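You operate a simulated robot arm through the tools that you are given. There is no shell and no other tool.

You run a simulated robot arm. Do the job below in one go: nothing can be reset, and whatever is moved stays where it is left.

JOB
Swing the fan to AISLE, tilt it fully up, clamp it and switch it to FAST.
Fine: free the yellow clamp lever first and set it back to HOLD before the fan starts; see it turning.

The check looks at the end state, three seconds after you hand in, the way a careful person would. Anything else that was tipped, shoved, dropped, spilled or broken makes it a failure.

ROBOT AND FRAMES
A 6-joint arm with a two-finger parallel gripper, fixed in place. Base frame: the origin is on the floor under the middle of its stand, x ahead of it, y to its left, z up. Readings come in mm, rad, newtons and seconds.
With the tool pointing down near the work surface it reaches from about 100 to 620 mm from the base axis. Its first joint turns from -2.897 to 2.897 rad. Payload 4.1 kg.
The tool frame sits at the grasp point between the pads (the TCP): z along the fingers, y along the line on which they close. The tips reach 23 mm beyond it. The gripper opens to 94 mm. The fingers are 38 mm wide and 10 mm thick; the gripper's body (54 by 96 mm) begins 39 mm behind the TCP.
Orientation is that of the tool frame in the base frame, as a unit quaternion [x, y, z, w]. With the fingers straight down and closing along the base's y, the tool's x points along the base's -x, its y along +y and its z along -z.

CONTROLS
- The arm moves only by the tool drive_tool. Its argument "commands" is a list of rows, each a list of 7 numbers: the shift along the tool's x, y, z in units of 400 mm (1.0 is 400 mm), then the turn, a rotation vector about the tool's x, y, z in units of 90 degrees (1.0 is 90 degrees), then the closure, from 0 (fully open) to 1 (shut). In form: [[dx, dy, dz, wx, wy, wz, hand], ...]. A call has 1 to 20 rows; each row is the pose to reach, as a shift and turn from the pose commanded when the call began, along the tool's axes at that moment. A call with a number of a shift or a turn outside -1 to 1 is refused whole. Rows are played at 5 a second. More than 50 mm and 0.15 rad between two rows, or a gripper value outside its range, and nothing of the call is played. Where a pose cannot be reached the arm comes as near as it can. A force on the tool above 90 N (or 10 N above the force at the start of the call, whichever is more), or a blocked arm, ends the call early, and 0.2 s more pass. The fingers move at their own pace (about 45 mm/s each) and stop on an object; they squeeze with about 36 N. The grip force told is the motor's: it shows also when the fingers shut on nothing. Time passes only in rows, and 0.2 s behind the last, so rows that repeat a pose let the fingers close. The reply holds the time, the measured pose of the TCP, the force on the tool along the base axes, the opening and the grip force, in the units named above and with some noise, with the torque about the TCP (base axes, N m) and any sound that the robot's microphone picked up, and new pictures: "pictures" is both (left out), scene, wrist or none.
- Cameras (640 x 400 px; columns grow to the right, rows downward): "scene" is fixed at [51.8, -500.7, 1214]; the picture's right is [0.90, -0.44, 0.00], its down [-0.11, -0.21, -0.97] and it looks along [0.43, 0.87, -0.24] (base axes); focal length 304 px, centre (320, 200). "wrist" rides on the gripper at [86, 16, -74] in the tool frame; the picture's right is [-0.18, 0.98, 0.00], its down [-0.58, -0.11, -0.81] and it looks along [-0.79, -0.15, 0.59] (tool axes); focal length 243 px, centre (320, 200). There is no depth. A picture from a camera that has moved, and an enlarged one, comes with that camera's place and axes in the base frame and with its lens.
- raise_lower(by): slides the trunk up (or, below 0, down) by that many mm; the arm rides with it, the base frame stays. It gives what a move gives, with no picture.
- inspect(camera, box): a new picture of the part [left, top, right, bottom] of that camera's present view, enlarged. The clock stands still meanwhile.
- finish_job(): hands the job in; it is judged then, once.

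Nothing tells you positions but the pictures and the camera data. Unless the task says otherwise, let go and move clear before handing in.

The tools are called after "Call:" by a JSON object that holds its "fn" and its "kwargs". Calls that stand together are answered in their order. drive_tool: Moves the arm, as the interface text tells. Its arguments: {"type":"object","properties":{"commands":{"type":"array"},"pictures":{"type":"string","enum":["both","scene","wrist","none"]}},"required":["commands"]} The other tools are called the same way: raise_lower (by) moves the trunk up or down; inspect (camera, box) takes an enlarged picture of a part of a camera's view; finish_job () hands the job in.

At the start:

```text
clock: 0.0
tcp_pos: [286.8, 224.5, 1310.9]
orientation: [0.0, 1.0, 0.0, 0.0]
force: [0.0, -0.1, 0.4]
torque: [0.01, -0.03, 0.0]
finger_gap: 94.2
finger_force: 0.0
trunk travel left (down, up): [-475.0, 115.0]
```

scene: 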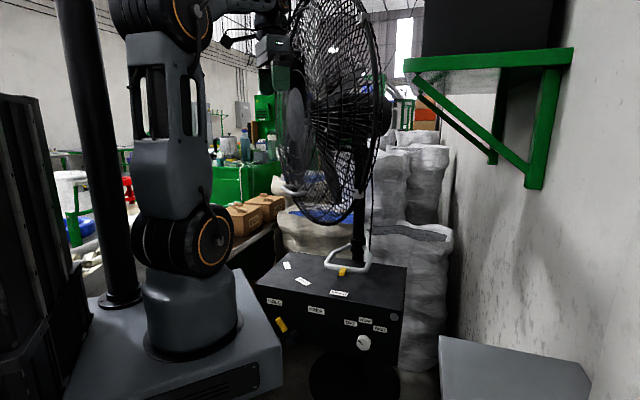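
wrist: 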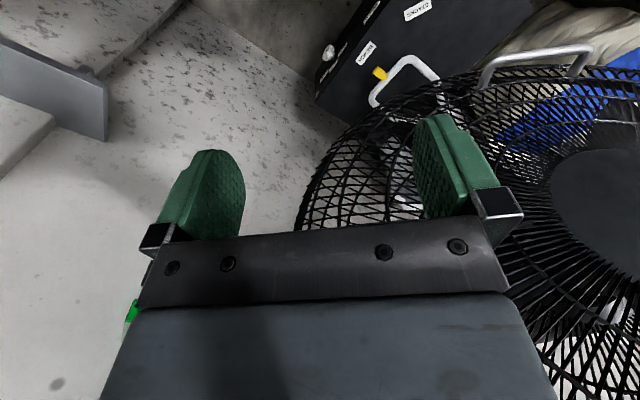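

I see a pedestal fan on a dark control box with labels, a yellow lever, and a white knob on the front. I'll take enlarged views to read the labels and locate the handles before moving anything.

Call:
{"fn": "inspect", "kwargs": {"camera": "scene", "box": [240, 220, 430, 370]}}

Call:
{"fn": "inspect", "kwargs": {"camera": "scene", "box": [220, 0, 460, 240]}}

Call:
{"fn": "inspect", "kwargs": {"camera": "wrist", "box": [290, 0, 640, 220]}}

```text
2.67 times, centred on (335, 295) of scene
camera zoom: at [51.8, -500.7, 1214.0], right [0.9, -0.44, 0.0], down [-0.11, -0.21, -0.97], along [0.43, 0.87, -0.24], focal length 810 px, centre (280, -53)
```

zoom: 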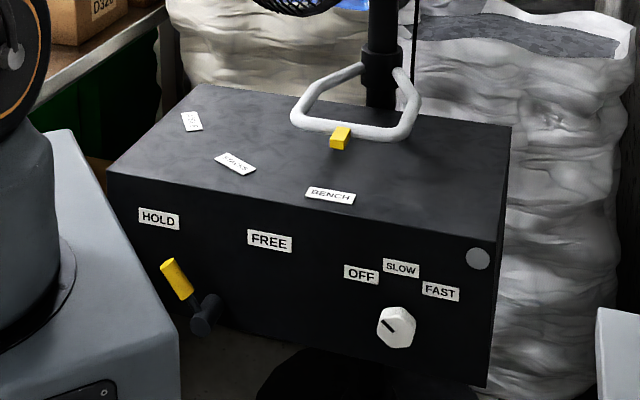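

```text
1.67 times, centred on (340, 120) of scene
camera zoom: at [51.8, -500.7, 1214.0], right [0.9, -0.44, 0.0], down [-0.11, -0.21, -0.97], along [0.43, 0.87, -0.24], focal length 506 px, centre (287, 333)
```

zoom: 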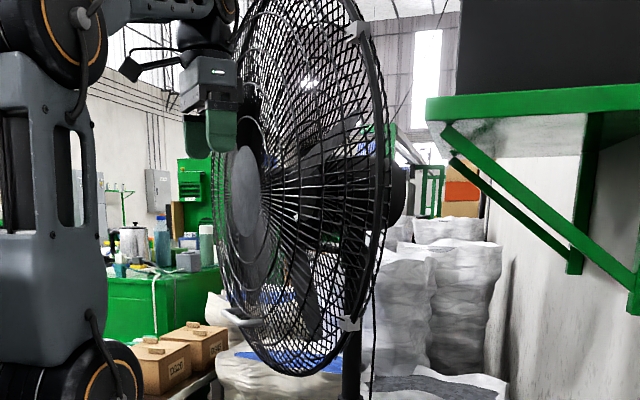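

```text
1.82 times, centred on (465, 110) of wrist
camera zoom: at [200.3, 241.1, 1385.4], right [0.18, 0.98, 0.0], down [0.58, -0.11, 0.81], along [0.79, -0.15, -0.59], focal length 441 px, centre (56, 364)
```

zoom: 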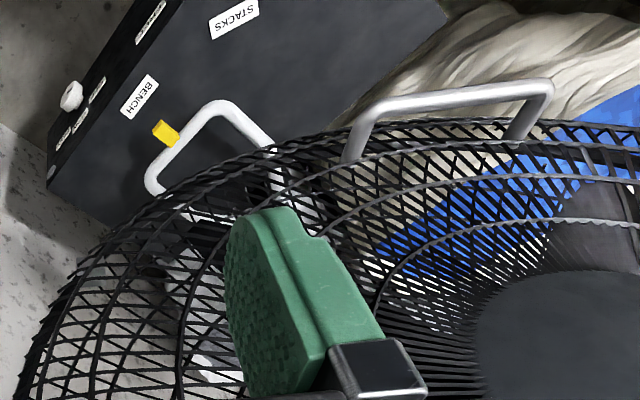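

The lever (yellow grip, currently at HOLD) and the knob (at OFF) are on the box's front face. That face is turned about 45° to the base, roughly 560 mm out. The white loop with the yellow pointer sits above the box top at BENCH, and a grey handle is on the fan guard. I'll back away from the fan first and take another look.

Call:
{"fn": "drive_tool", "kwargs": {"commands": [[0.044, -0.044, 0, 0, 0, 0, 0], [0.088, -0.088, 0, 0, 0, 0, 0], [0.132, -0.132, 0, 0, 0, 0, 0], [0.177, -0.177, 0, 0, 0, 0, 0], [0.177, -0.177, 0, 0, 0, 0, 0]], "pictures": "both"}}

```text
clock: 1.2
tcp_pos: [213.9, 153.1, 1311.8]
orientation: [0.0, 1.0, 0.0, 0.0]
force: [-1.7, -0.3, -0.3]
torque: [0.05, -0.05, -0.01]
finger_gap: 93.9
finger_force: 0.0
trunk travel left (down, up): [-475.0, 115.0]
camera wrist: at [128.8, 169.2, 1385.9], right [0.18, 0.98, 0.0], down [0.58, -0.11, 0.81], along [0.79, -0.15, -0.59], focal length 243 px, centre (320, 200)
```

scene: 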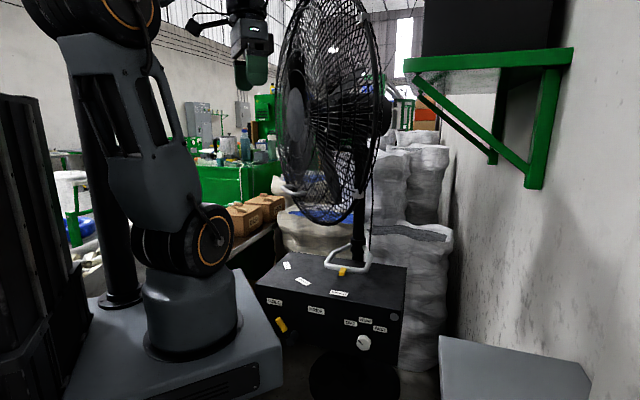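
wrist: 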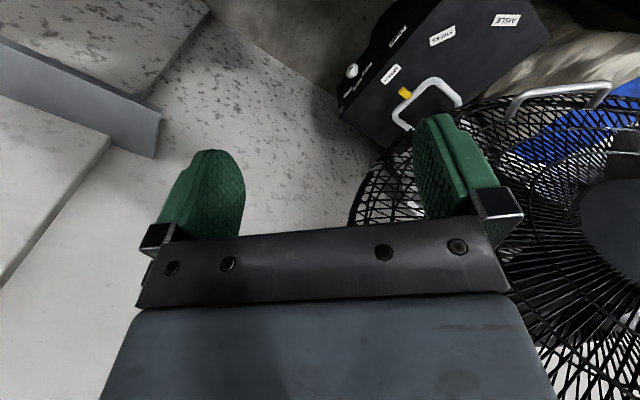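

The view is clearer now, and the far-left label on the box top reads AISLE. Next I'll yaw the tool to face the box squarely and look at the fan and its handles.

Call:
{"fn": "drive_tool", "kwargs": {"commands": [[0, 0, 0, 0, 0, -0.083, 0], [0, 0, 0, 0, 0, -0.167, 0], [0, 0, 0, 0, 0, -0.25, 0], [0, 0, 0, 0, 0, -0.333, 0], [0, 0, 0, 0, 0, -0.417, 0], [0, 0, 0, 0, 0, -0.5, 0], [0, 0, 0, 0, 0, -0.5, 0]], "pictures": "wrist"}}

Call:
{"fn": "inspect", "kwargs": {"camera": "wrist", "box": [160, 0, 640, 300]}}

```text
clock: 2.8
tcp_pos: [215.5, 153.9, 1310.0]
orientation: [-0.383, 0.924, 0.0, 0.0]
force: [-0.4, -0.2, -0.3]
torque: [0.03, 0.0, -0.01]
finger_gap: 94.1
finger_force: 0.1
trunk travel left (down, up): [-475.0, 115.0]
camera wrist: at [143.7, 104.1, 1385.5], right [-0.57, 0.82, 0.0], down [0.49, 0.34, 0.81], along [0.66, 0.46, -0.59], focal length 243 px, centre (320, 200)
```

wrist: 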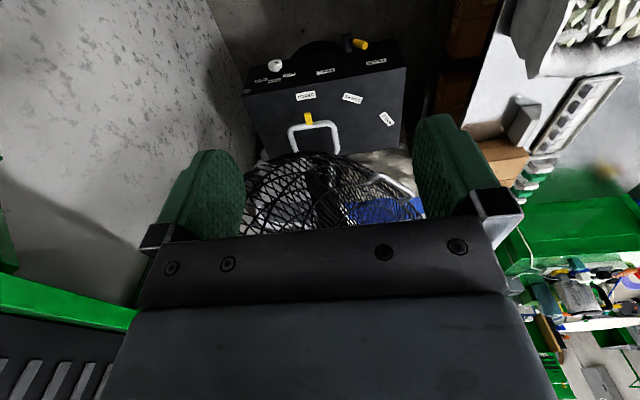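

```text
1.33 times, centred on (400, 150) of wrist
camera zoom: at [143.7, 104.1, 1385.5], right [-0.57, 0.82, 0.0], down [0.49, 0.34, 0.81], along [0.66, 0.46, -0.59], focal length 324 px, centre (213, 267)
```

zoom: 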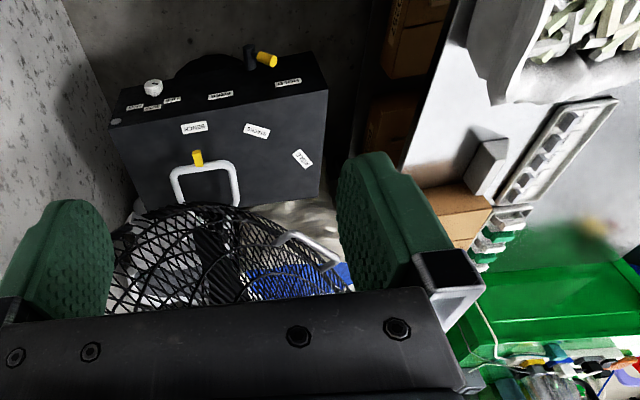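

The knob, lever and labels line up with my estimates (this view is upside down). I'll lower the trunk so the arm can work on the front of the box.

Call:
{"fn": "raise_lower", "kwargs": {"by": -400}}

Call:
{"fn": "inspect", "kwargs": {"camera": "wrist", "box": [0, 0, 640, 400]}}

Call:
{"fn": "inspect", "kwargs": {"camera": "scene", "box": [0, 0, 640, 400]}}

```text
clock: 6.6
tcp_pos: [216.5, 153.9, 910.3]
orientation: [-0.383, 0.924, 0.0, -0.001]
force: [0.1, -0.6, -0.7]
torque: [0.01, 0.02, -0.04]
finger_gap: 94.1
finger_force: 0.0
trunk travel left (down, up): [-75.0, 515.0]
```

```text
1.00 times, centred on (320, 200) of wrist (not enlarged: the box is as wide or as high as the picture)
camera zoom: at [143.6, 104.2, 985.6], right [-0.57, 0.82, 0.0], down [0.49, 0.33, 0.81], along [0.67, 0.46, -0.59], focal length 243 px, centre (320, 200)
```

zoom: 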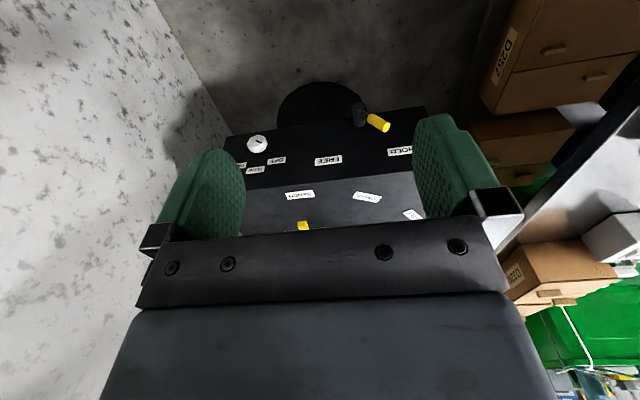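

```text
1.00 times, centred on (320, 200) of scene (not enlarged: the box is as wide or as high as the picture)
camera zoom: at [51.8, -500.7, 1214.0], right [0.9, -0.44, 0.0], down [-0.11, -0.21, -0.97], along [0.43, 0.87, -0.24], focal length 304 px, centre (320, 200)
```

zoom: 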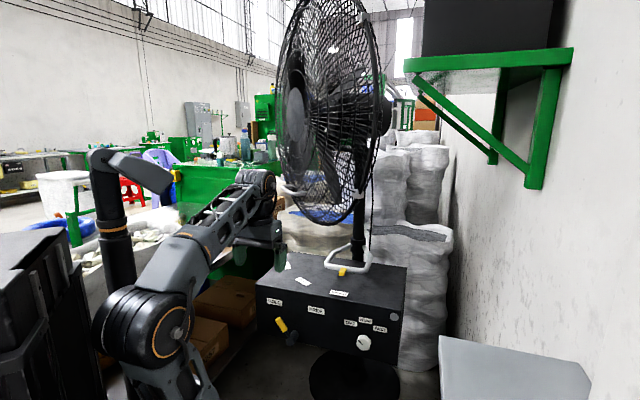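

The arm is now low enough. I'll move a little forward and pitch the tool 45° so the wrist camera faces the box and fan.

Call:
{"fn": "drive_tool", "kwargs": {"commands": [[-0.04, 0, 0, 0, -0.0625, 0, 0.3], [-0.08, 0, 0, 0, -0.125, 0, 0.3], [-0.12, 0, 0, 0, -0.1875, 0, 0.3], [-0.16, 0, 0, 0, -0.25, 0, 0.3], [-0.2, 0, 0, 0, -0.3125, 0, 0.3], [-0.24, 0, 0, 0, -0.375, 0, 0.3], [-0.24, 0, 0, 0, -0.4375, 0, 0.3], [-0.24, 0, 0, 0, -0.5, 0, 0.3], [-0.24, 0, 0, 0, -0.5, 0, 0.3]], "pictures": "both"}}

Call:
{"fn": "inspect", "kwargs": {"camera": "scene", "box": [200, 0, 460, 170]}}

```text
clock: 8.6
tcp_pos: [283.4, 221.8, 911.0]
orientation: [-0.354, 0.853, 0.147, 0.354]
force: [-0.1, 0.5, 0.1]
torque: [-0.05, 0.0, -0.03]
finger_gap: 65.9
finger_force: 0.1
trunk travel left (down, up): [-75.0, 515.0]
camera wrist: at [192.2, 152.7, 902.3], right [-0.6, 0.79, 0.13], down [-0.04, -0.19, 0.98], along [0.8, 0.59, 0.14], focal length 243 px, centre (320, 200)
```

scene: 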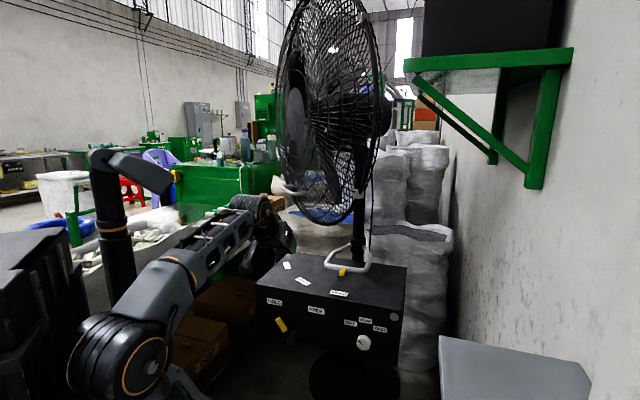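
wrist: 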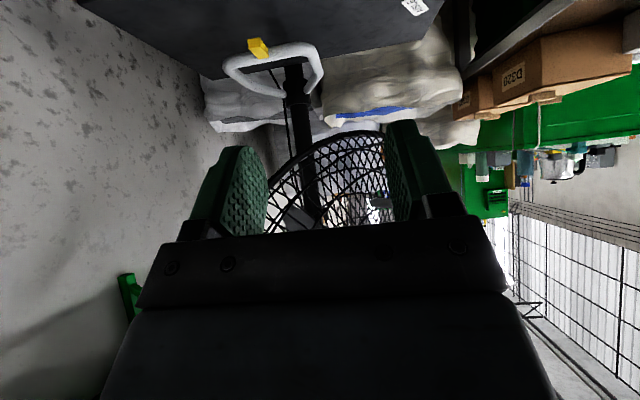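

```text
2.35 times, centred on (330, 85) of scene
camera zoom: at [51.8, -500.7, 1214.0], right [0.9, -0.44, 0.0], down [-0.11, -0.21, -0.97], along [0.43, 0.87, -0.24], focal length 714 px, centre (296, 471)
```

zoom: 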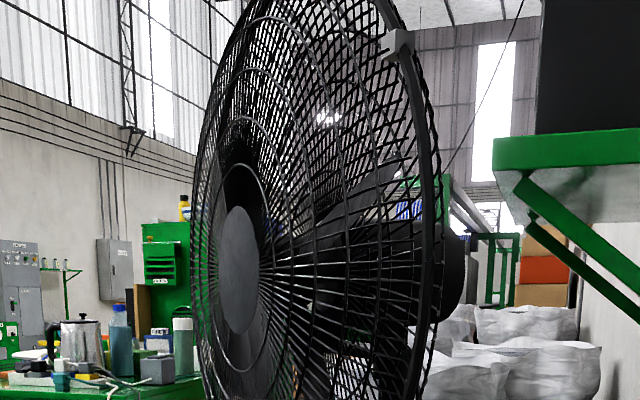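

The tilt handle sits at roughly z≈985 on the guard, forward-left of the column. After the swing it would be out of reach, so I'll tilt before swinging. First comes the clamp lever, so I'll move to a standoff in front of it.

Call:
{"fn": "drive_tool", "kwargs": {"commands": [[0.038, 0.02, 0.065, 0, 0, 0, 0.4], [0.076, 0.039, 0.131, 0, 0, 0, 0.4], [0.114, 0.059, 0.196, 0, 0, 0, 0.4], [0.152, 0.078, 0.262, 0, 0, 0, 0.4], [0.19, 0.098, 0.327, 0, 0, 0, 0.4], [0.228, 0.117, 0.392, 0, 0, 0, 0.4], [0.266, 0.137, 0.458, 0, 0, 0, 0.4], [0.304, 0.157, 0.523, 0, 0, 0, 0.4], [0.342, 0.176, 0.589, 0, 0, 0, 0.4], [0.38, 0.196, 0.654, 0, 0, 0, 0.4], [0.418, 0.215, 0.72, 0, 0, 0, 0.4], [0.456, 0.235, 0.785, 0, 0, 0, 0.4], [0.456, 0.235, 0.785, 0, 0, 0, 0.4]], "pictures": "both"}}

```text
clock: 11.4
tcp_pos: [282.2, 355.5, 558.5]
orientation: [-0.354, 0.853, 0.147, 0.354]
force: [0.8, -0.4, 0.2]
torque: [0.03, -0.01, 0.02]
finger_gap: 56.4
finger_force: 0.0
trunk travel left (down, up): [-75.0, 515.0]
camera wrist: at [191.6, 285.1, 550.8], right [-0.6, 0.79, 0.13], down [-0.04, -0.19, 0.98], along [0.8, 0.59, 0.14], focal length 243 px, centre (320, 200)
```

scene: 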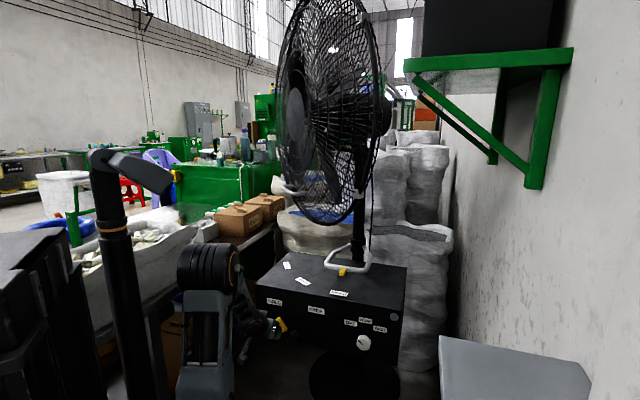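
wrist: 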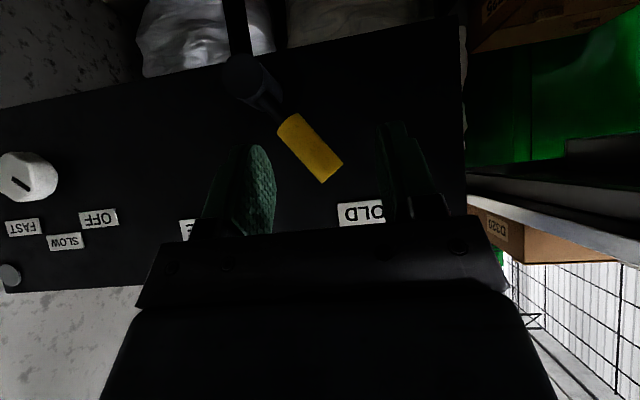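

Triangulation puts the lever grip at about u=514, w=-36, z=537 and its pivot at about w=0, z=484. Here u runs into the box and w runs to the right. I'll advance with the fingers straddling the yellow grip.

Call:
{"fn": "drive_tool", "kwargs": {"commands": [[0.012, -0.014, 0.012, 0, 0, 0, 0.27], [0.024, -0.0275, 0.024, 0, 0, 0, 0.27], [0.002, -0.0275, 0.046, 0, 0, 0, 0.27], [-0.02, -0.0275, 0.068, 0, 0, 0, 0.27], [-0.042, -0.0275, 0.09, 0, 0, 0, 0.27], [-0.064, -0.0275, 0.112, 0, 0, 0, 0.27], [-0.0857, -0.0275, 0.1335, 0, 0, 0, 0.27], [-0.0857, -0.0275, 0.1335, 0, 0, 0, 0.27]], "pictures": "both"}}

Call:
{"fn": "inspect", "kwargs": {"camera": "wrist", "box": [160, 50, 480, 250]}}

Call:
{"fn": "inspect", "kwargs": {"camera": "scene", "box": [220, 270, 420, 395]}}

```text
clock: 13.2
tcp_pos: [334.1, 391.5, 546.9]
orientation: [-0.353, 0.854, 0.146, 0.353]
force: [-0.7, -1.3, 0.4]
torque: [0.03, 0.02, 0.01]
finger_gap: 68.9
finger_force: 0.0
trunk travel left (down, up): [-75.0, 515.0]
camera wrist: at [243.4, 321.8, 537.6], right [-0.6, 0.79, 0.13], down [-0.04, -0.19, 0.98], along [0.8, 0.59, 0.14], focal length 243 px, centre (320, 200)
```

scene: 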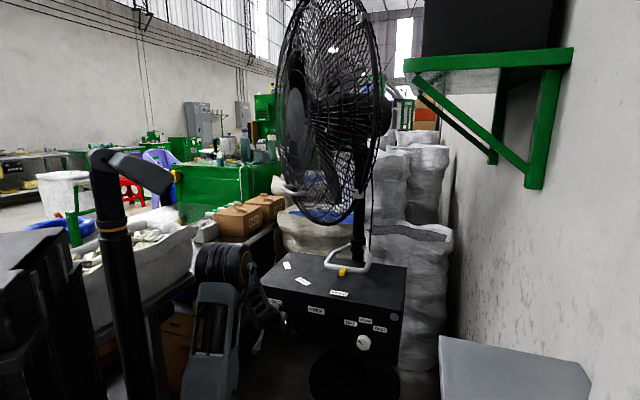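
wrist: 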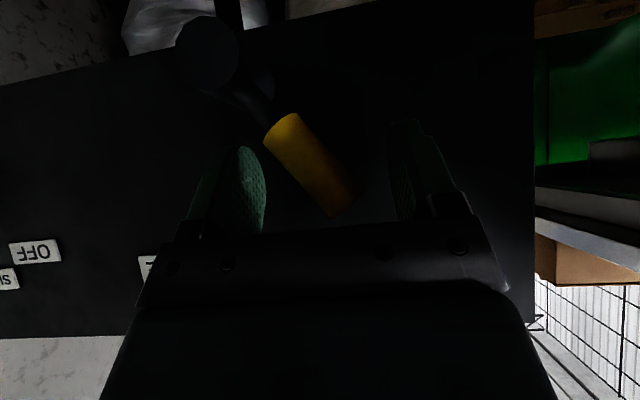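

```text
2.00 times, centred on (320, 150) of wrist
camera zoom: at [243.4, 321.8, 537.6], right [-0.6, 0.79, 0.13], down [-0.04, -0.19, 0.98], along [0.8, 0.59, 0.14], focal length 485 px, centre (320, 300)
```

zoom: 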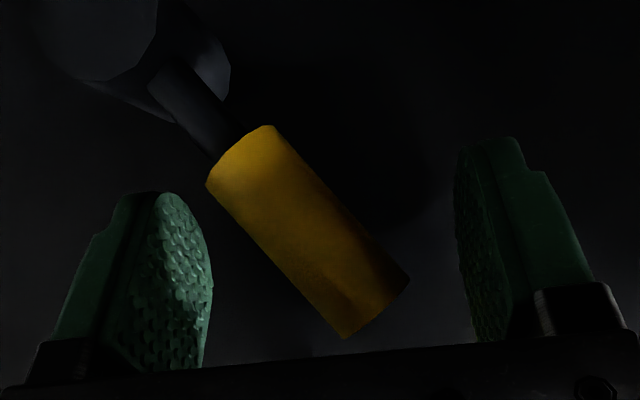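

```text
3.20 times, centred on (320, 332) of scene
camera zoom: at [51.8, -500.7, 1214.0], right [0.9, -0.44, 0.0], down [-0.11, -0.21, -0.97], along [0.43, 0.87, -0.24], focal length 972 px, centre (320, -224)
```

zoom: 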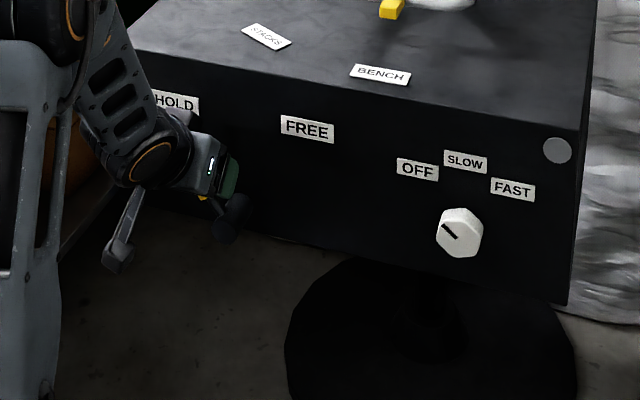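

The yellow grip is now between the fingers at the right depth. I'll push it gently to the right over the top, toward FREE, and watch the force.

Call:
{"fn": "drive_tool", "kwargs": {"commands": [[0, -0.02, 0, 0, 0, 0, 0.27], [0, -0.04, 0, 0, 0, 0, 0.27], [0, -0.06, 0, 0, 0, 0, 0.27], [0, -0.08, 0, 0, 0, 0, 0.27], [0, -0.1, 0, 0, 0, 0, 0.27], [0, -0.12, 0, 0, 0, 0, 0.27], [0, -0.14, 0, 0, 0, 0, 0.27], [0, -0.16, 0, 0, 0, 0, 0.27], [0, -0.16, 0, 0, 0, 0, 0.27]], "pictures": "wrist"}}

Call:
{"fn": "inspect", "kwargs": {"camera": "wrist", "box": [160, 50, 480, 250]}}

```text
clock: 15.2
tcp_pos: [378.4, 346.7, 547.2]
orientation: [-0.353, 0.855, 0.142, 0.354]
force: [0.5, 0.7, 0.4]
torque: [0.0, -0.01, 0.0]
finger_gap: 68.7
finger_force: 0.2
trunk travel left (down, up): [-75.0, 515.0]
camera wrist: at [286.7, 278.2, 539.4], right [-0.6, 0.79, 0.12], down [-0.04, -0.18, 0.98], along [0.8, 0.58, 0.14], focal length 243 px, centre (320, 200)
```

wrist: 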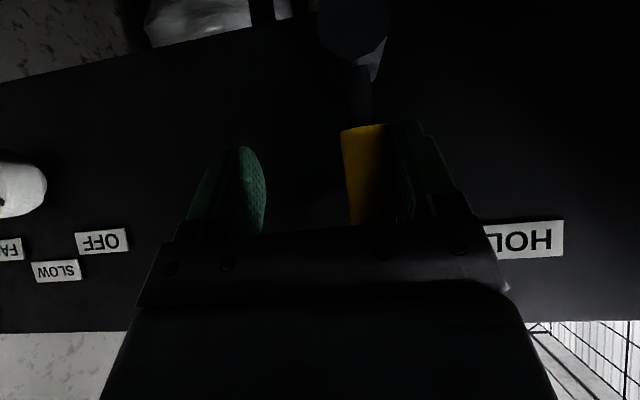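

```text
2.00 times, centred on (320, 150) of wrist
camera zoom: at [286.7, 278.2, 539.4], right [-0.6, 0.79, 0.12], down [-0.04, -0.18, 0.98], along [0.8, 0.58, 0.14], focal length 485 px, centre (320, 300)
```

zoom: 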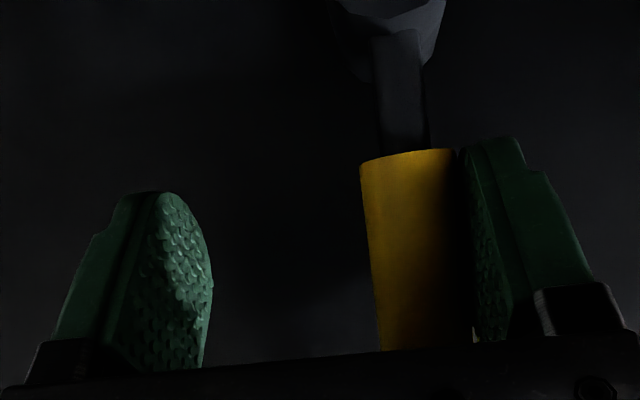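

The lever moved freely and is now upright. I'll keep going toward FREE in small steps.

Call:
{"fn": "drive_tool", "kwargs": {"commands": [[0, -0.015, 0, 0, 0, 0, 0.27], [0, -0.03, 0, 0, 0, 0, 0.27], [0, -0.045, 0, 0, 0, 0, 0.27], [0, -0.058, 0, 0, 0, 0, 0.27], [0, -0.058, 0, 0, 0, 0, 0.27]], "pictures": "wrist"}}

Call:
{"fn": "inspect", "kwargs": {"camera": "wrist", "box": [160, 0, 480, 200]}}

Call:
{"fn": "inspect", "kwargs": {"camera": "scene", "box": [220, 270, 420, 395]}}

```text
clock: 16.4
tcp_pos: [376.8, 336.4, 538.8]
orientation: [-0.352, 0.864, 0.117, 0.34]
force: [-1.0, -0.5, -0.9]
torque: [0.05, -0.02, -0.02]
finger_gap: 68.9
finger_force: 0.2
out of reach, approached as far as the arm can: row 1, 2, 3, 4
trunk travel left (down, up): [-75.0, 515.0]
camera wrist: at [284.9, 268.9, 536.8], right [-0.58, 0.81, 0.09], down [-0.03, -0.13, 0.99], along [0.81, 0.57, 0.1], focal length 243 px, centre (320, 200)
```

wrist: 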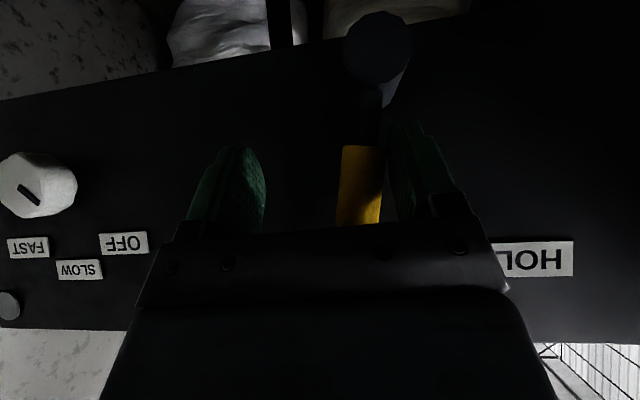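

```text
2.00 times, centred on (320, 100) of wrist
camera zoom: at [284.9, 268.9, 536.8], right [-0.58, 0.81, 0.09], down [-0.03, -0.13, 0.99], along [0.81, 0.57, 0.1], focal length 485 px, centre (320, 400)
```

zoom: 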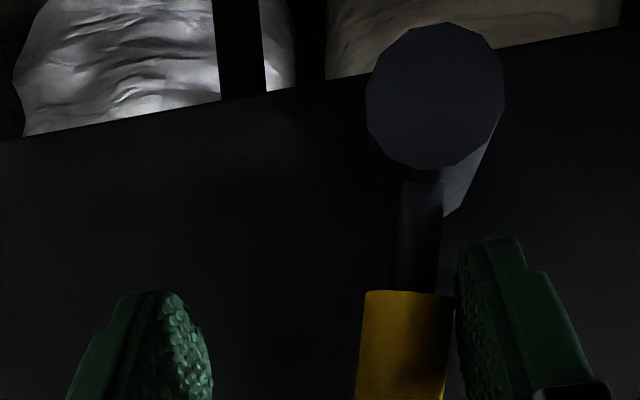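

```text
3.20 times, centred on (320, 332) of scene
camera zoom: at [51.8, -500.7, 1214.0], right [0.9, -0.44, 0.0], down [-0.11, -0.21, -0.97], along [0.43, 0.87, -0.24], focal length 972 px, centre (320, -224)
```

zoom: 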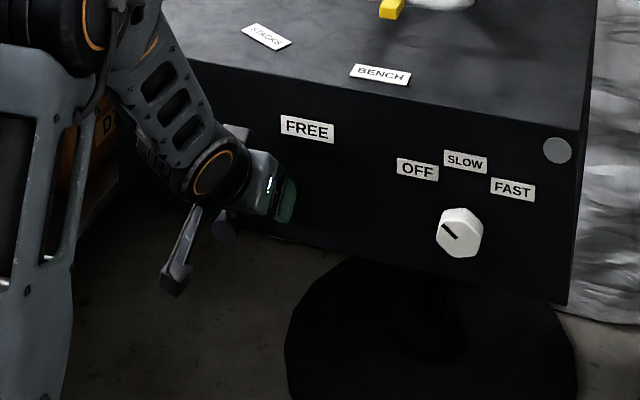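

The lever is about upright, but the arm hit an awkward wrist alignment: the forearm and tool are nearly in line. I'll step back slightly and bring the tool to horizontal, still straddling the lever.

Call:
{"fn": "drive_tool", "kwargs": {"commands": [[0, 0.03, 0, 0, 0, 0, 0.27], [0, 0.058, 0, 0, 0, 0, 0.27], [0, 0.07, 0, 0, 0, 0, 0.27], [0, 0.07, 0, 0, 0, 0, 0.27]], "pictures": "none"}}

```text
clock: 17.4
tcp_pos: [375.0, 350.3, 547.3]
orientation: [-0.353, 0.854, 0.144, 0.354]
force: [-0.4, 0.1, 0.4]
torque: [-0.01, -0.01, 0.01]
finger_gap: 68.7
finger_force: 0.1
out of reach, approached as far as the arm can: row 1
trunk travel left (down, up): [-75.0, 515.0]
```

Call:
{"fn": "drive_tool", "kwargs": {"commands": [[0, 0, 0, 0, -0.083, 0, 0.27], [0, 0, 0, 0, -0.167, 0, 0.27], [0, 0, 0, 0, -0.25, 0, 0.27], [0, 0, 0, 0, -0.333, 0, 0.27], [0, 0, 0, 0, -0.417, 0, 0.27], [0, 0, 0, 0, -0.5, 0, 0.27], [0, 0, 0, 0, -0.5, 0, 0.27]], "pictures": "both"}}

```text
clock: 19.0
tcp_pos: [348.8, 391.4, 573.5]
orientation: [-0.285, 0.651, 0.242, 0.661]
force: [-0.5, 0.6, 0.0]
torque: [0.0, 0.03, -0.01]
finger_gap: 68.6
finger_force: 0.0
out of reach, approached as far as the arm can: row 1, 2, 3, 4, 5, 6, 7
trunk travel left (down, up): [-75.0, 515.0]
camera wrist: at [287.7, 347.7, 486.2], right [-0.68, 0.72, 0.12], down [-0.53, -0.61, 0.59], along [0.5, 0.34, 0.8], focal length 243 px, centre (320, 200)
```

scene: 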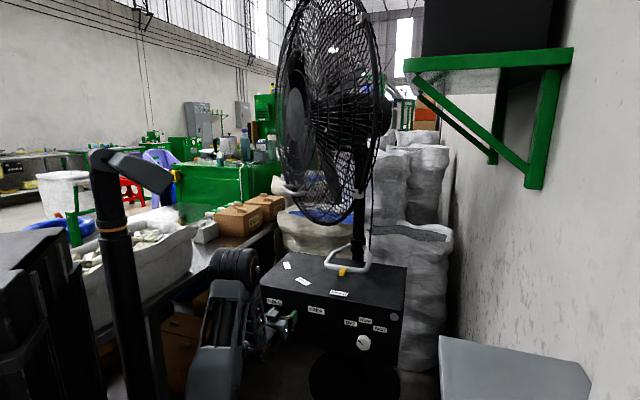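
wrist: 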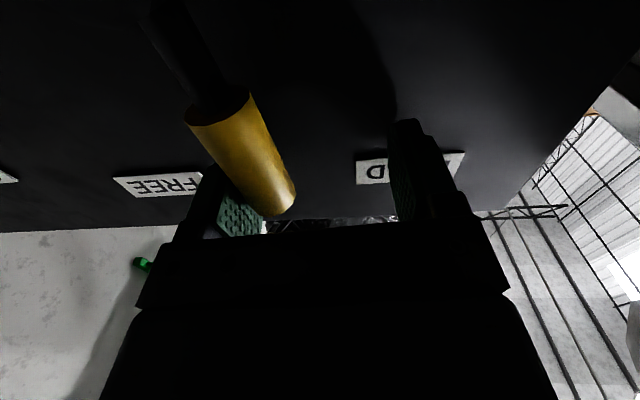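

The horizontal pose at this trunk height isn't fully reachable, and the lever is roughly upright between the fingers. I'll raise the trunk to lift the fingers straight off the lever, then sort out a better arm posture.

Call:
{"fn": "raise_lower", "kwargs": {"by": 110}}

Call:
{"fn": "inspect", "kwargs": {"camera": "scene", "box": [140, 200, 440, 395]}}

Call:
{"fn": "inspect", "kwargs": {"camera": "wrist", "box": [0, 0, 640, 400]}}

```text
clock: 20.4
tcp_pos: [348.3, 392.2, 683.0]
orientation: [-0.284, 0.652, 0.241, 0.661]
force: [-1.2, -0.5, 0.0]
torque: [0.01, -0.03, 0.04]
finger_gap: 68.7
finger_force: 0.1
trunk travel left (down, up): [-185.0, 405.0]
```

```text
2.05 times, centred on (290, 298) of scene
camera zoom: at [51.8, -500.7, 1214.0], right [0.9, -0.44, 0.0], down [-0.11, -0.21, -0.97], along [0.43, 0.87, -0.24], focal length 623 px, centre (382, 0)
```

zoom: 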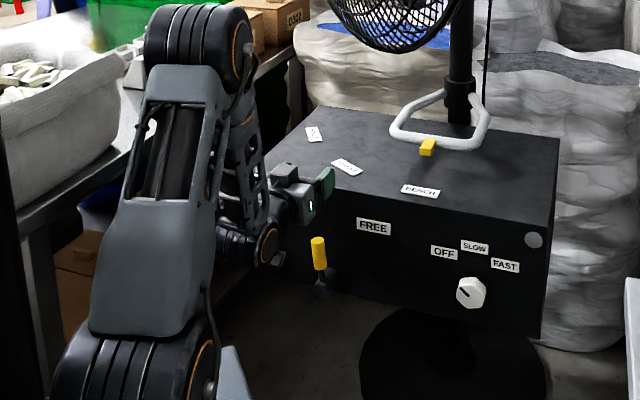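

```text
1.00 times, centred on (320, 200) of wrist (not enlarged: the box is as wide or as high as the picture)
camera zoom: at [287.6, 347.5, 596.1], right [-0.68, 0.72, 0.12], down [-0.53, -0.6, 0.6], along [0.5, 0.34, 0.79], focal length 243 px, centre (320, 200)
```

zoom: 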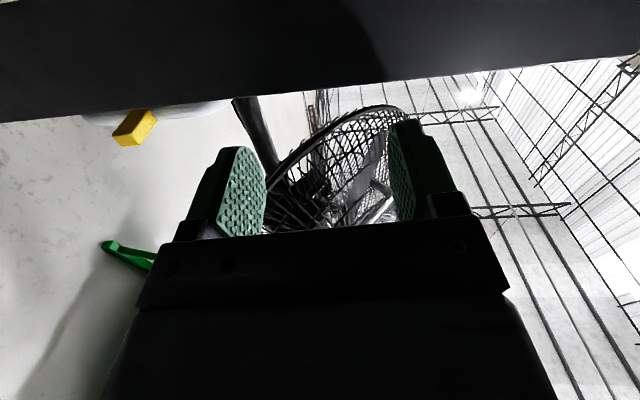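

The lever stands about upright, and the scene view shows the elbow was folded to its limit. With the trunk higher there is more room. I'll send a null command to see where the commanded pose sits.

Call:
{"fn": "drive_tool", "kwargs": {"commands": [[0, 0, 0, 0, 0, 0, 0.27], [0, 0, 0, 0, 0, 0, 0.27]], "pictures": "none"}}

```text
clock: 21.1
tcp_pos: [348.5, 392.3, 682.9]
orientation: [-0.285, 0.651, 0.241, 0.661]
force: [1.4, -0.3, 0.0]
torque: [0.01, 0.01, -0.04]
finger_gap: 68.7
finger_force: 0.1
trunk travel left (down, up): [-185.0, 405.0]
```

Call:
{"fn": "drive_tool", "kwargs": {"commands": [[0.002, -0.026, -0.008, -0.005, 0, 0.013, 0.27], [0.003, -0.052, -0.017, -0.009, 0, 0.026, 0.27], [0.005, -0.078, -0.025, -0.0138, 0, 0.039, 0.27], [0.06, -0.075, -0.024, -0.0138, 0, 0.039, 0.27], [0.11, -0.072, -0.0235, -0.0138, 0, 0.039, 0.27], [0.162, -0.0684, -0.023, -0.0138, 0, 0.039, 0.27], [0.162, -0.0684, -0.023, -0.0138, 0, 0.039, 0.27]], "pictures": "both"}}

Call:
{"fn": "inspect", "kwargs": {"camera": "scene", "box": [140, 200, 440, 395]}}

```text
clock: 22.6
tcp_pos: [349.7, 401.2, 651.8]
orientation: [-0.29, 0.648, 0.237, 0.663]
force: [-24.8, -27.8, 37.6]
torque: [1.84, 0.45, 1.56]
finger_gap: 66.2
finger_force: 0.2
out of reach, approached as far as the arm can: row 1, 2, 3, 4, 5, 6, 7
trunk travel left (down, up): [-185.0, 405.0]
camera wrist: at [290.1, 355.8, 565.0], right [-0.69, 0.72, 0.11], down [-0.53, -0.6, 0.59], along [0.49, 0.35, 0.8], focal length 243 px, centre (320, 200)
```

scene: 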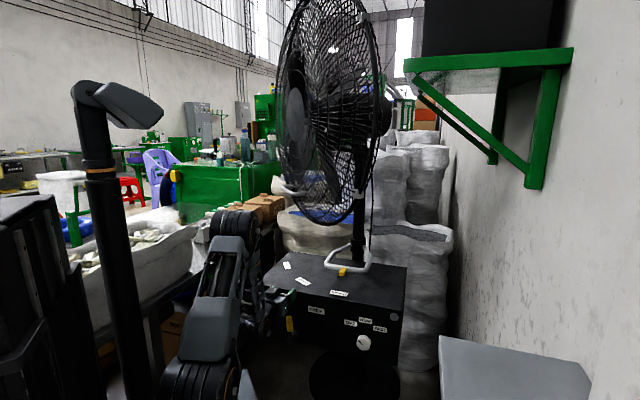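
wrist: 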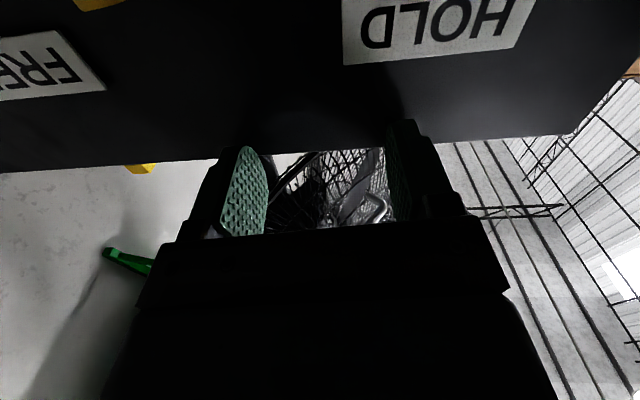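

```text
2.05 times, centred on (290, 298) of scene
camera zoom: at [51.8, -500.7, 1214.0], right [0.9, -0.44, 0.0], down [-0.11, -0.21, -0.97], along [0.43, 0.87, -0.24], focal length 623 px, centre (382, 0)
```

zoom: 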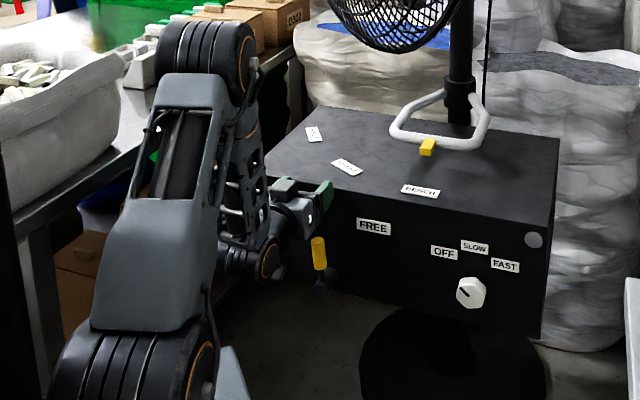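

The fingertips touched the top front edge of the box because the arm couldn't hold the commanded pose. I'll lift off at once with the trunk.

Call:
{"fn": "raise_lower", "kwargs": {"by": 60}}

Call:
{"fn": "drive_tool", "kwargs": {"commands": [[0, 0, 0, 0, 0, 0, 0.27]], "pictures": "none"}}

```text
clock: 23.6
tcp_pos: [352.8, 403.2, 707.4]
orientation: [-0.293, 0.652, 0.235, 0.659]
force: [-0.6, -0.2, -0.5]
torque: [0.0, 0.01, 0.01]
finger_gap: 68.3
finger_force: 0.0
trunk travel left (down, up): [-245.0, 345.0]
```

```text
clock: 24.1
tcp_pos: [352.2, 402.4, 705.8]
orientation: [-0.293, 0.652, 0.234, 0.659]
force: [0.5, -0.6, -0.1]
torque: [0.02, -0.03, 0.02]
finger_gap: 68.5
finger_force: 0.0
trunk travel left (down, up): [-245.0, 345.0]
```

The contact is released. I'll pitch the tool mostly downward, about 70° below horizontal, while backing up. That suits the lever better.

Call:
{"fn": "drive_tool", "kwargs": {"commands": [[-0.03, -0.011, -0.03, -0.0048, 0.0848, 0.004, 0.27], [-0.06, -0.023, -0.06, -0.0096, 0.1695, 0.008, 0.27], [-0.08, -0.034, -0.08, -0.0144, 0.2543, 0.012, 0.27], [-0.1, -0.045, -0.1, -0.0192, 0.339, 0.0162, 0.27], [-0.11, -0.057, -0.11, -0.0239, 0.4238, 0.0203, 0.27], [-0.12, -0.068, -0.12, -0.0287, 0.5085, 0.0243, 0.27], [-0.13, -0.08, -0.13, -0.0335, 0.5933, 0.0284, 0.27], [-0.139, -0.091, -0.134, -0.0383, 0.678, 0.0324, 0.27], [-0.139, -0.102, -0.134, -0.0431, 0.7628, 0.0365, 0.27], [-0.139, -0.102, -0.134, -0.0431, 0.7628, 0.0365, 0.27]], "pictures": "none"}}

```text
clock: 26.2
tcp_pos: [341.1, 340.8, 767.1]
orientation: [-0.377, 0.91, 0.068, 0.159]
force: [0.0, 0.5, -0.5]
torque: [0.0, -0.01, -0.03]
finger_gap: 68.4
finger_force: 0.0
out of reach, approached as far as the arm can: row 7, 8
trunk travel left (down, up): [-245.0, 345.0]
```

Call:
{"fn": "raise_lower", "kwargs": {"by": -160}}

Call:
{"fn": "drive_tool", "kwargs": {"commands": [[0, 0, 0, 0, 0, 0, 0.27]], "pictures": "both"}}

Call:
{"fn": "inspect", "kwargs": {"camera": "scene", "box": [140, 200, 440, 395]}}

```text
clock: 28.1
tcp_pos: [339.8, 339.8, 607.1]
orientation: [-0.377, 0.91, 0.067, 0.16]
force: [-0.1, -0.6, 0.6]
torque: [0.01, -0.03, -0.01]
finger_gap: 68.6
finger_force: 0.2
trunk travel left (down, up): [-85.0, 505.0]
```

```text
clock: 28.5
tcp_pos: [338.7, 341.7, 605.7]
orientation: [-0.377, 0.91, 0.068, 0.16]
force: [-1.0, 0.9, 0.2]
torque: [-0.03, 0.0, -0.03]
finger_gap: 68.4
finger_force: 0.1
trunk travel left (down, up): [-85.0, 505.0]
camera wrist: at [253.8, 275.6, 646.5], right [-0.57, 0.82, 0.07], down [0.27, 0.11, 0.96], along [0.77, 0.57, -0.28], focal length 243 px, centre (320, 200)
```

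scene: 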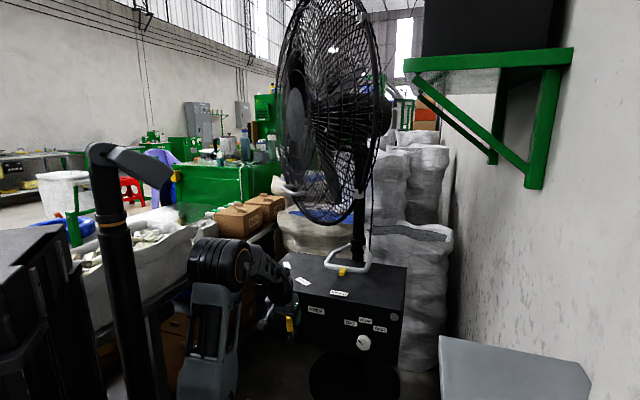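
wrist: 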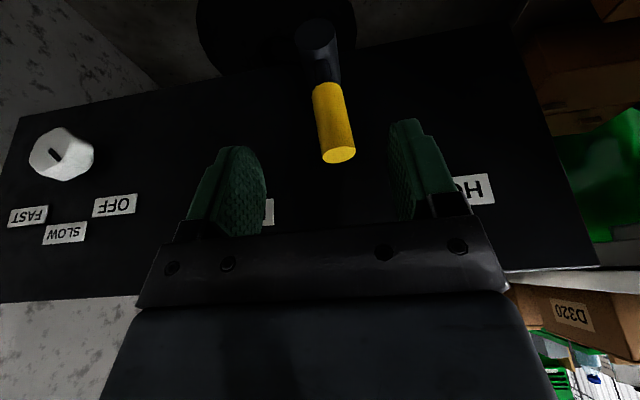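

```text
2.05 times, centred on (290, 298) of scene
camera zoom: at [51.8, -500.7, 1214.0], right [0.9, -0.44, 0.0], down [-0.11, -0.21, -0.97], along [0.43, 0.87, -0.24], focal length 623 px, centre (382, 0)
```

zoom: 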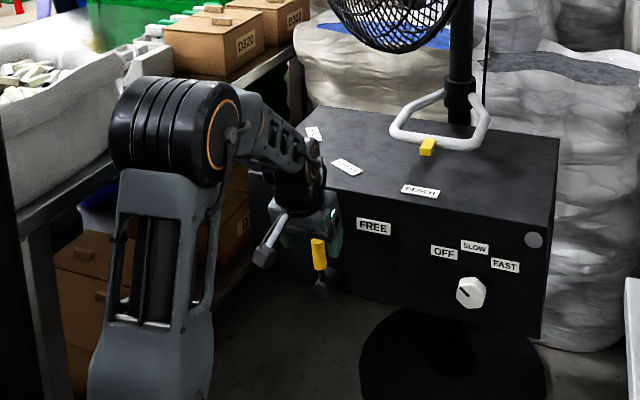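

The lever leans only slightly left and sits in front of the fingers, and the posture is comfortable now. I'll move in to straddle it.

Call:
{"fn": "drive_tool", "kwargs": {"commands": [[-0.007, 0.015, 0.039, 0, 0, 0, 0.27], [-0.014, 0.015, 0.078, 0, 0, 0, 0.27], [-0.021, 0.015, 0.117, 0, 0, 0, 0.27], [-0.028, 0.015, 0.1565, 0, 0, 0, 0.27], [-0.028, 0.015, 0.1565, 0, 0, 0, 0.27]], "pictures": "wrist"}}

```text
clock: 29.7
tcp_pos: [359.2, 366.7, 550.6]
orientation: [-0.377, 0.91, 0.067, 0.161]
force: [0.2, 0.6, 0.0]
torque: [-0.01, 0.0, 0.01]
finger_gap: 68.6
finger_force: 0.1
trunk travel left (down, up): [-85.0, 505.0]
camera wrist: at [272.6, 303.1, 591.5], right [-0.57, 0.82, 0.07], down [0.27, 0.11, 0.96], along [0.77, 0.57, -0.28], focal length 243 px, centre (320, 200)
```

wrist: 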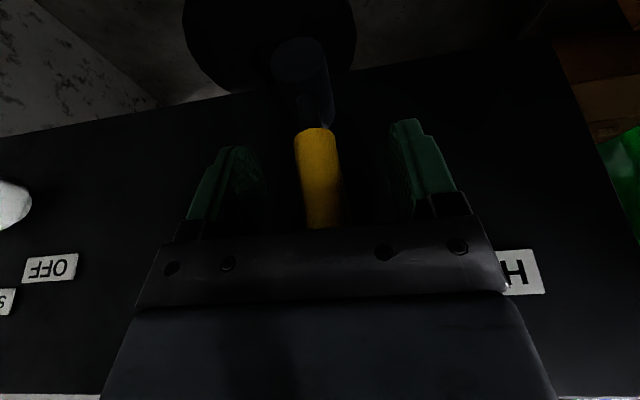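

The grip is between the fingers. I'll push right toward FREE now.

Call:
{"fn": "drive_tool", "kwargs": {"commands": [[0, -0.02, 0, 0, 0, 0, 0.27], [0, -0.04, 0, 0, 0, 0, 0.27], [0, -0.06, 0, 0, 0, 0, 0.27], [0, -0.08, 0, 0, 0, 0, 0.27], [0, -0.1, 0, 0, 0, 0, 0.27], [0, -0.115, 0, 0, 0, 0, 0.27], [0, -0.13, 0, 0, 0, 0, 0.27], [0, -0.13, 0, 0, 0, 0, 0.27]], "pictures": "wrist"}}

Call:
{"fn": "inspect", "kwargs": {"camera": "scene", "box": [220, 270, 420, 395]}}

```text
clock: 31.5
tcp_pos: [395.6, 329.1, 550.9]
orientation: [-0.377, 0.91, 0.068, 0.159]
force: [0.8, 0.3, -1.3]
torque: [0.01, 0.0, 0.01]
finger_gap: 68.6
finger_force: 0.1
trunk travel left (down, up): [-85.0, 505.0]
camera wrist: at [309.0, 265.5, 591.2], right [-0.57, 0.82, 0.07], down [0.27, 0.11, 0.96], along [0.77, 0.57, -0.28], focal length 243 px, centre (320, 200)
```

wrist: 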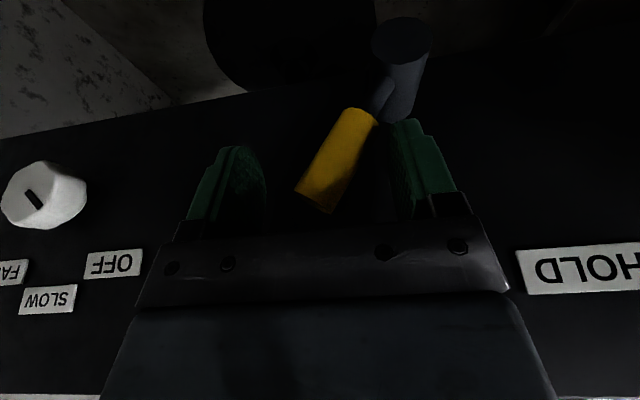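

```text
3.20 times, centred on (320, 332) of scene
camera zoom: at [51.8, -500.7, 1214.0], right [0.9, -0.44, 0.0], down [-0.11, -0.21, -0.97], along [0.43, 0.87, -0.24], focal length 972 px, centre (320, -224)
```

zoom: 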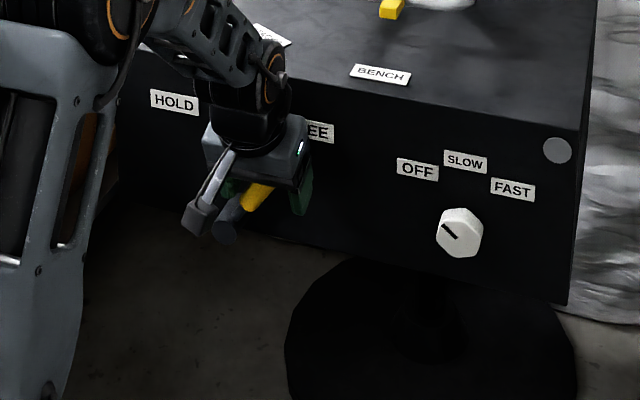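

The lever leans well to the right now and the force is still low. I'll push a bit further to check for the end stop.

Call:
{"fn": "drive_tool", "kwargs": {"commands": [[0, -0.008, 0, 0, 0, 0, 0.27], [0, -0.016, 0, 0, 0, 0, 0.27], [0, -0.024, 0, 0, 0, 0, 0.27], [0, -0.024, 0, 0, 0, 0, 0.27]], "pictures": "wrist"}}

Call:
{"fn": "inspect", "kwargs": {"camera": "scene", "box": [220, 270, 420, 395]}}

```text
clock: 32.5
tcp_pos: [401.6, 323.9, 552.1]
orientation: [-0.377, 0.91, 0.067, 0.16]
force: [-12.7, 9.2, 3.7]
torque: [0.27, 0.42, 0.13]
finger_gap: 75.5
finger_force: 7.8
trunk travel left (down, up): [-85.0, 505.0]
camera wrist: at [315.2, 259.3, 591.4], right [-0.57, 0.82, 0.07], down [0.27, 0.11, 0.96], along [0.77, 0.57, -0.28], focal length 243 px, centre (320, 200)
```

wrist: 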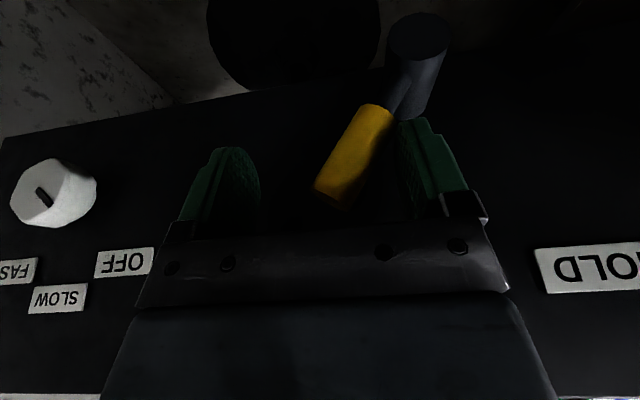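

```text
3.20 times, centred on (320, 332) of scene
camera zoom: at [51.8, -500.7, 1214.0], right [0.9, -0.44, 0.0], down [-0.11, -0.21, -0.97], along [0.43, 0.87, -0.24], focal length 972 px, centre (320, -224)
```

zoom: 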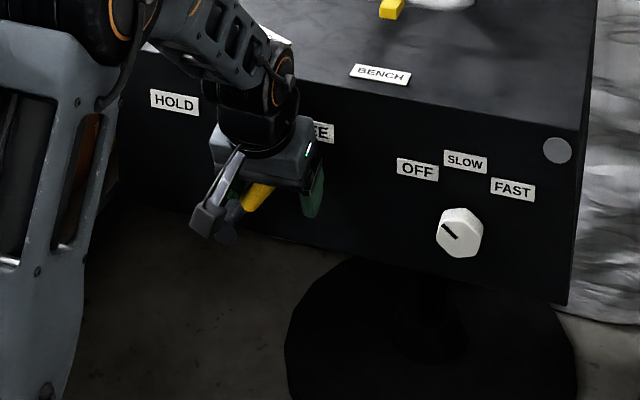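

The lever is against its FREE stop, with about 15 N of reaction. I'll back the fingers off, lift clear, and retreat.

Call:
{"fn": "drive_tool", "kwargs": {"commands": [[0, 0.025, 0, 0, 0, 0, 0.27], [0, 0.05, 0, 0, 0, 0, 0.27], [-0.02, 0.05, -0.055, 0, 0, 0, 0.27], [-0.04, 0.05, -0.11, 0, 0, 0, 0.27], [-0.06, 0.05, -0.1645, 0, 0, 0, 0.27], [0.02, 0.05, -0.2, 0, 0, 0, 0.27], [0.1, 0.05, -0.235, 0, 0, 0, 0.27], [0.17, 0.05, -0.26, 0, 0, 0, 0.27], [0.17, 0.05, -0.26, 0, 0, 0, 0.27]], "pictures": "both"}}

Call:
{"fn": "inspect", "kwargs": {"camera": "scene", "box": [220, 220, 420, 395]}}

```text
clock: 34.5
tcp_pos: [317.9, 266.8, 625.3]
orientation: [-0.377, 0.91, 0.066, 0.16]
force: [0.6, -0.6, 0.2]
torque: [0.0, -0.03, 0.03]
finger_gap: 68.8
finger_force: 0.1
trunk travel left (down, up): [-85.0, 505.0]
camera wrist: at [231.6, 203.1, 665.8], right [-0.57, 0.82, 0.07], down [0.27, 0.11, 0.96], along [0.77, 0.57, -0.28], focal length 243 px, centre (320, 200)
```

scene: 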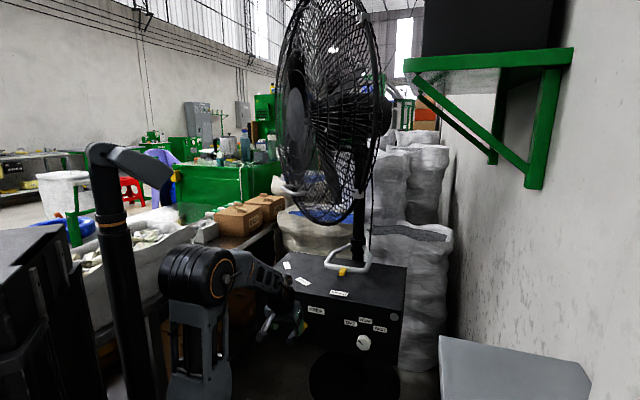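
wrist: 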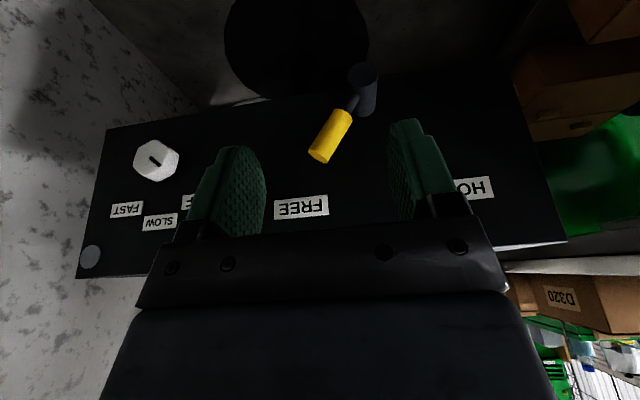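

```text
2.29 times, centred on (320, 308) of scene
camera zoom: at [51.8, -500.7, 1214.0], right [0.9, -0.44, 0.0], down [-0.11, -0.21, -0.97], along [0.43, 0.87, -0.24], focal length 694 px, centre (320, -46)
```

zoom: 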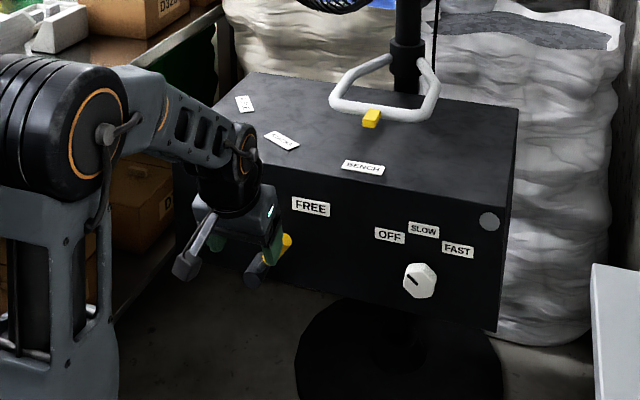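

The lever points squarely at FREE. I'll raise the trunk to look at the tilt handle on the lower part of the guard.

Call:
{"fn": "raise_lower", "kwargs": {"by": 330}}

Call:
{"fn": "inspect", "kwargs": {"camera": "wrist", "box": [0, 0, 640, 400]}}

Call:
{"fn": "inspect", "kwargs": {"camera": "scene", "box": [220, 120, 420, 245]}}

```text
clock: 37.7
tcp_pos: [317.5, 267.4, 955.2]
orientation: [-0.378, 0.91, 0.067, 0.16]
force: [0.8, 0.4, -0.5]
torque: [-0.04, 0.0, 0.03]
finger_gap: 68.6
finger_force: 0.1
trunk travel left (down, up): [-415.0, 175.0]
```

```text
1.00 times, centred on (320, 200) of wrist (not enlarged: the box is as wide or as high as the picture)
camera zoom: at [231.8, 203.4, 995.8], right [-0.57, 0.82, 0.07], down [0.27, 0.11, 0.96], along [0.77, 0.57, -0.28], focal length 243 px, centre (320, 200)
```

zoom: 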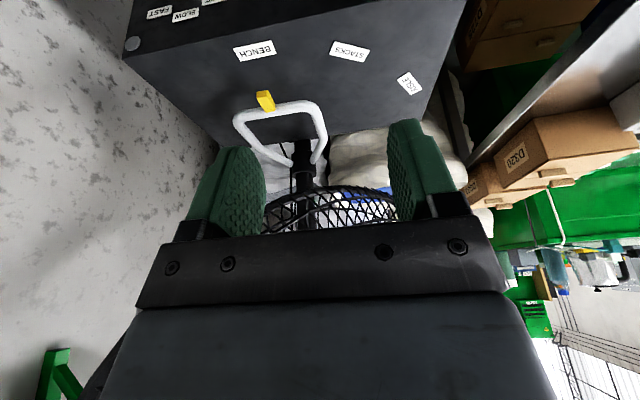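

```text
3.20 times, centred on (320, 182) of scene
camera zoom: at [51.8, -500.7, 1214.0], right [0.9, -0.44, 0.0], down [-0.11, -0.21, -0.97], along [0.43, 0.87, -0.24], focal length 972 px, centre (320, 256)
```

zoom: 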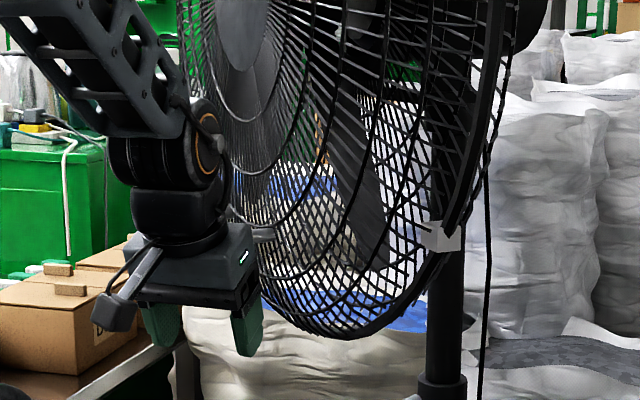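

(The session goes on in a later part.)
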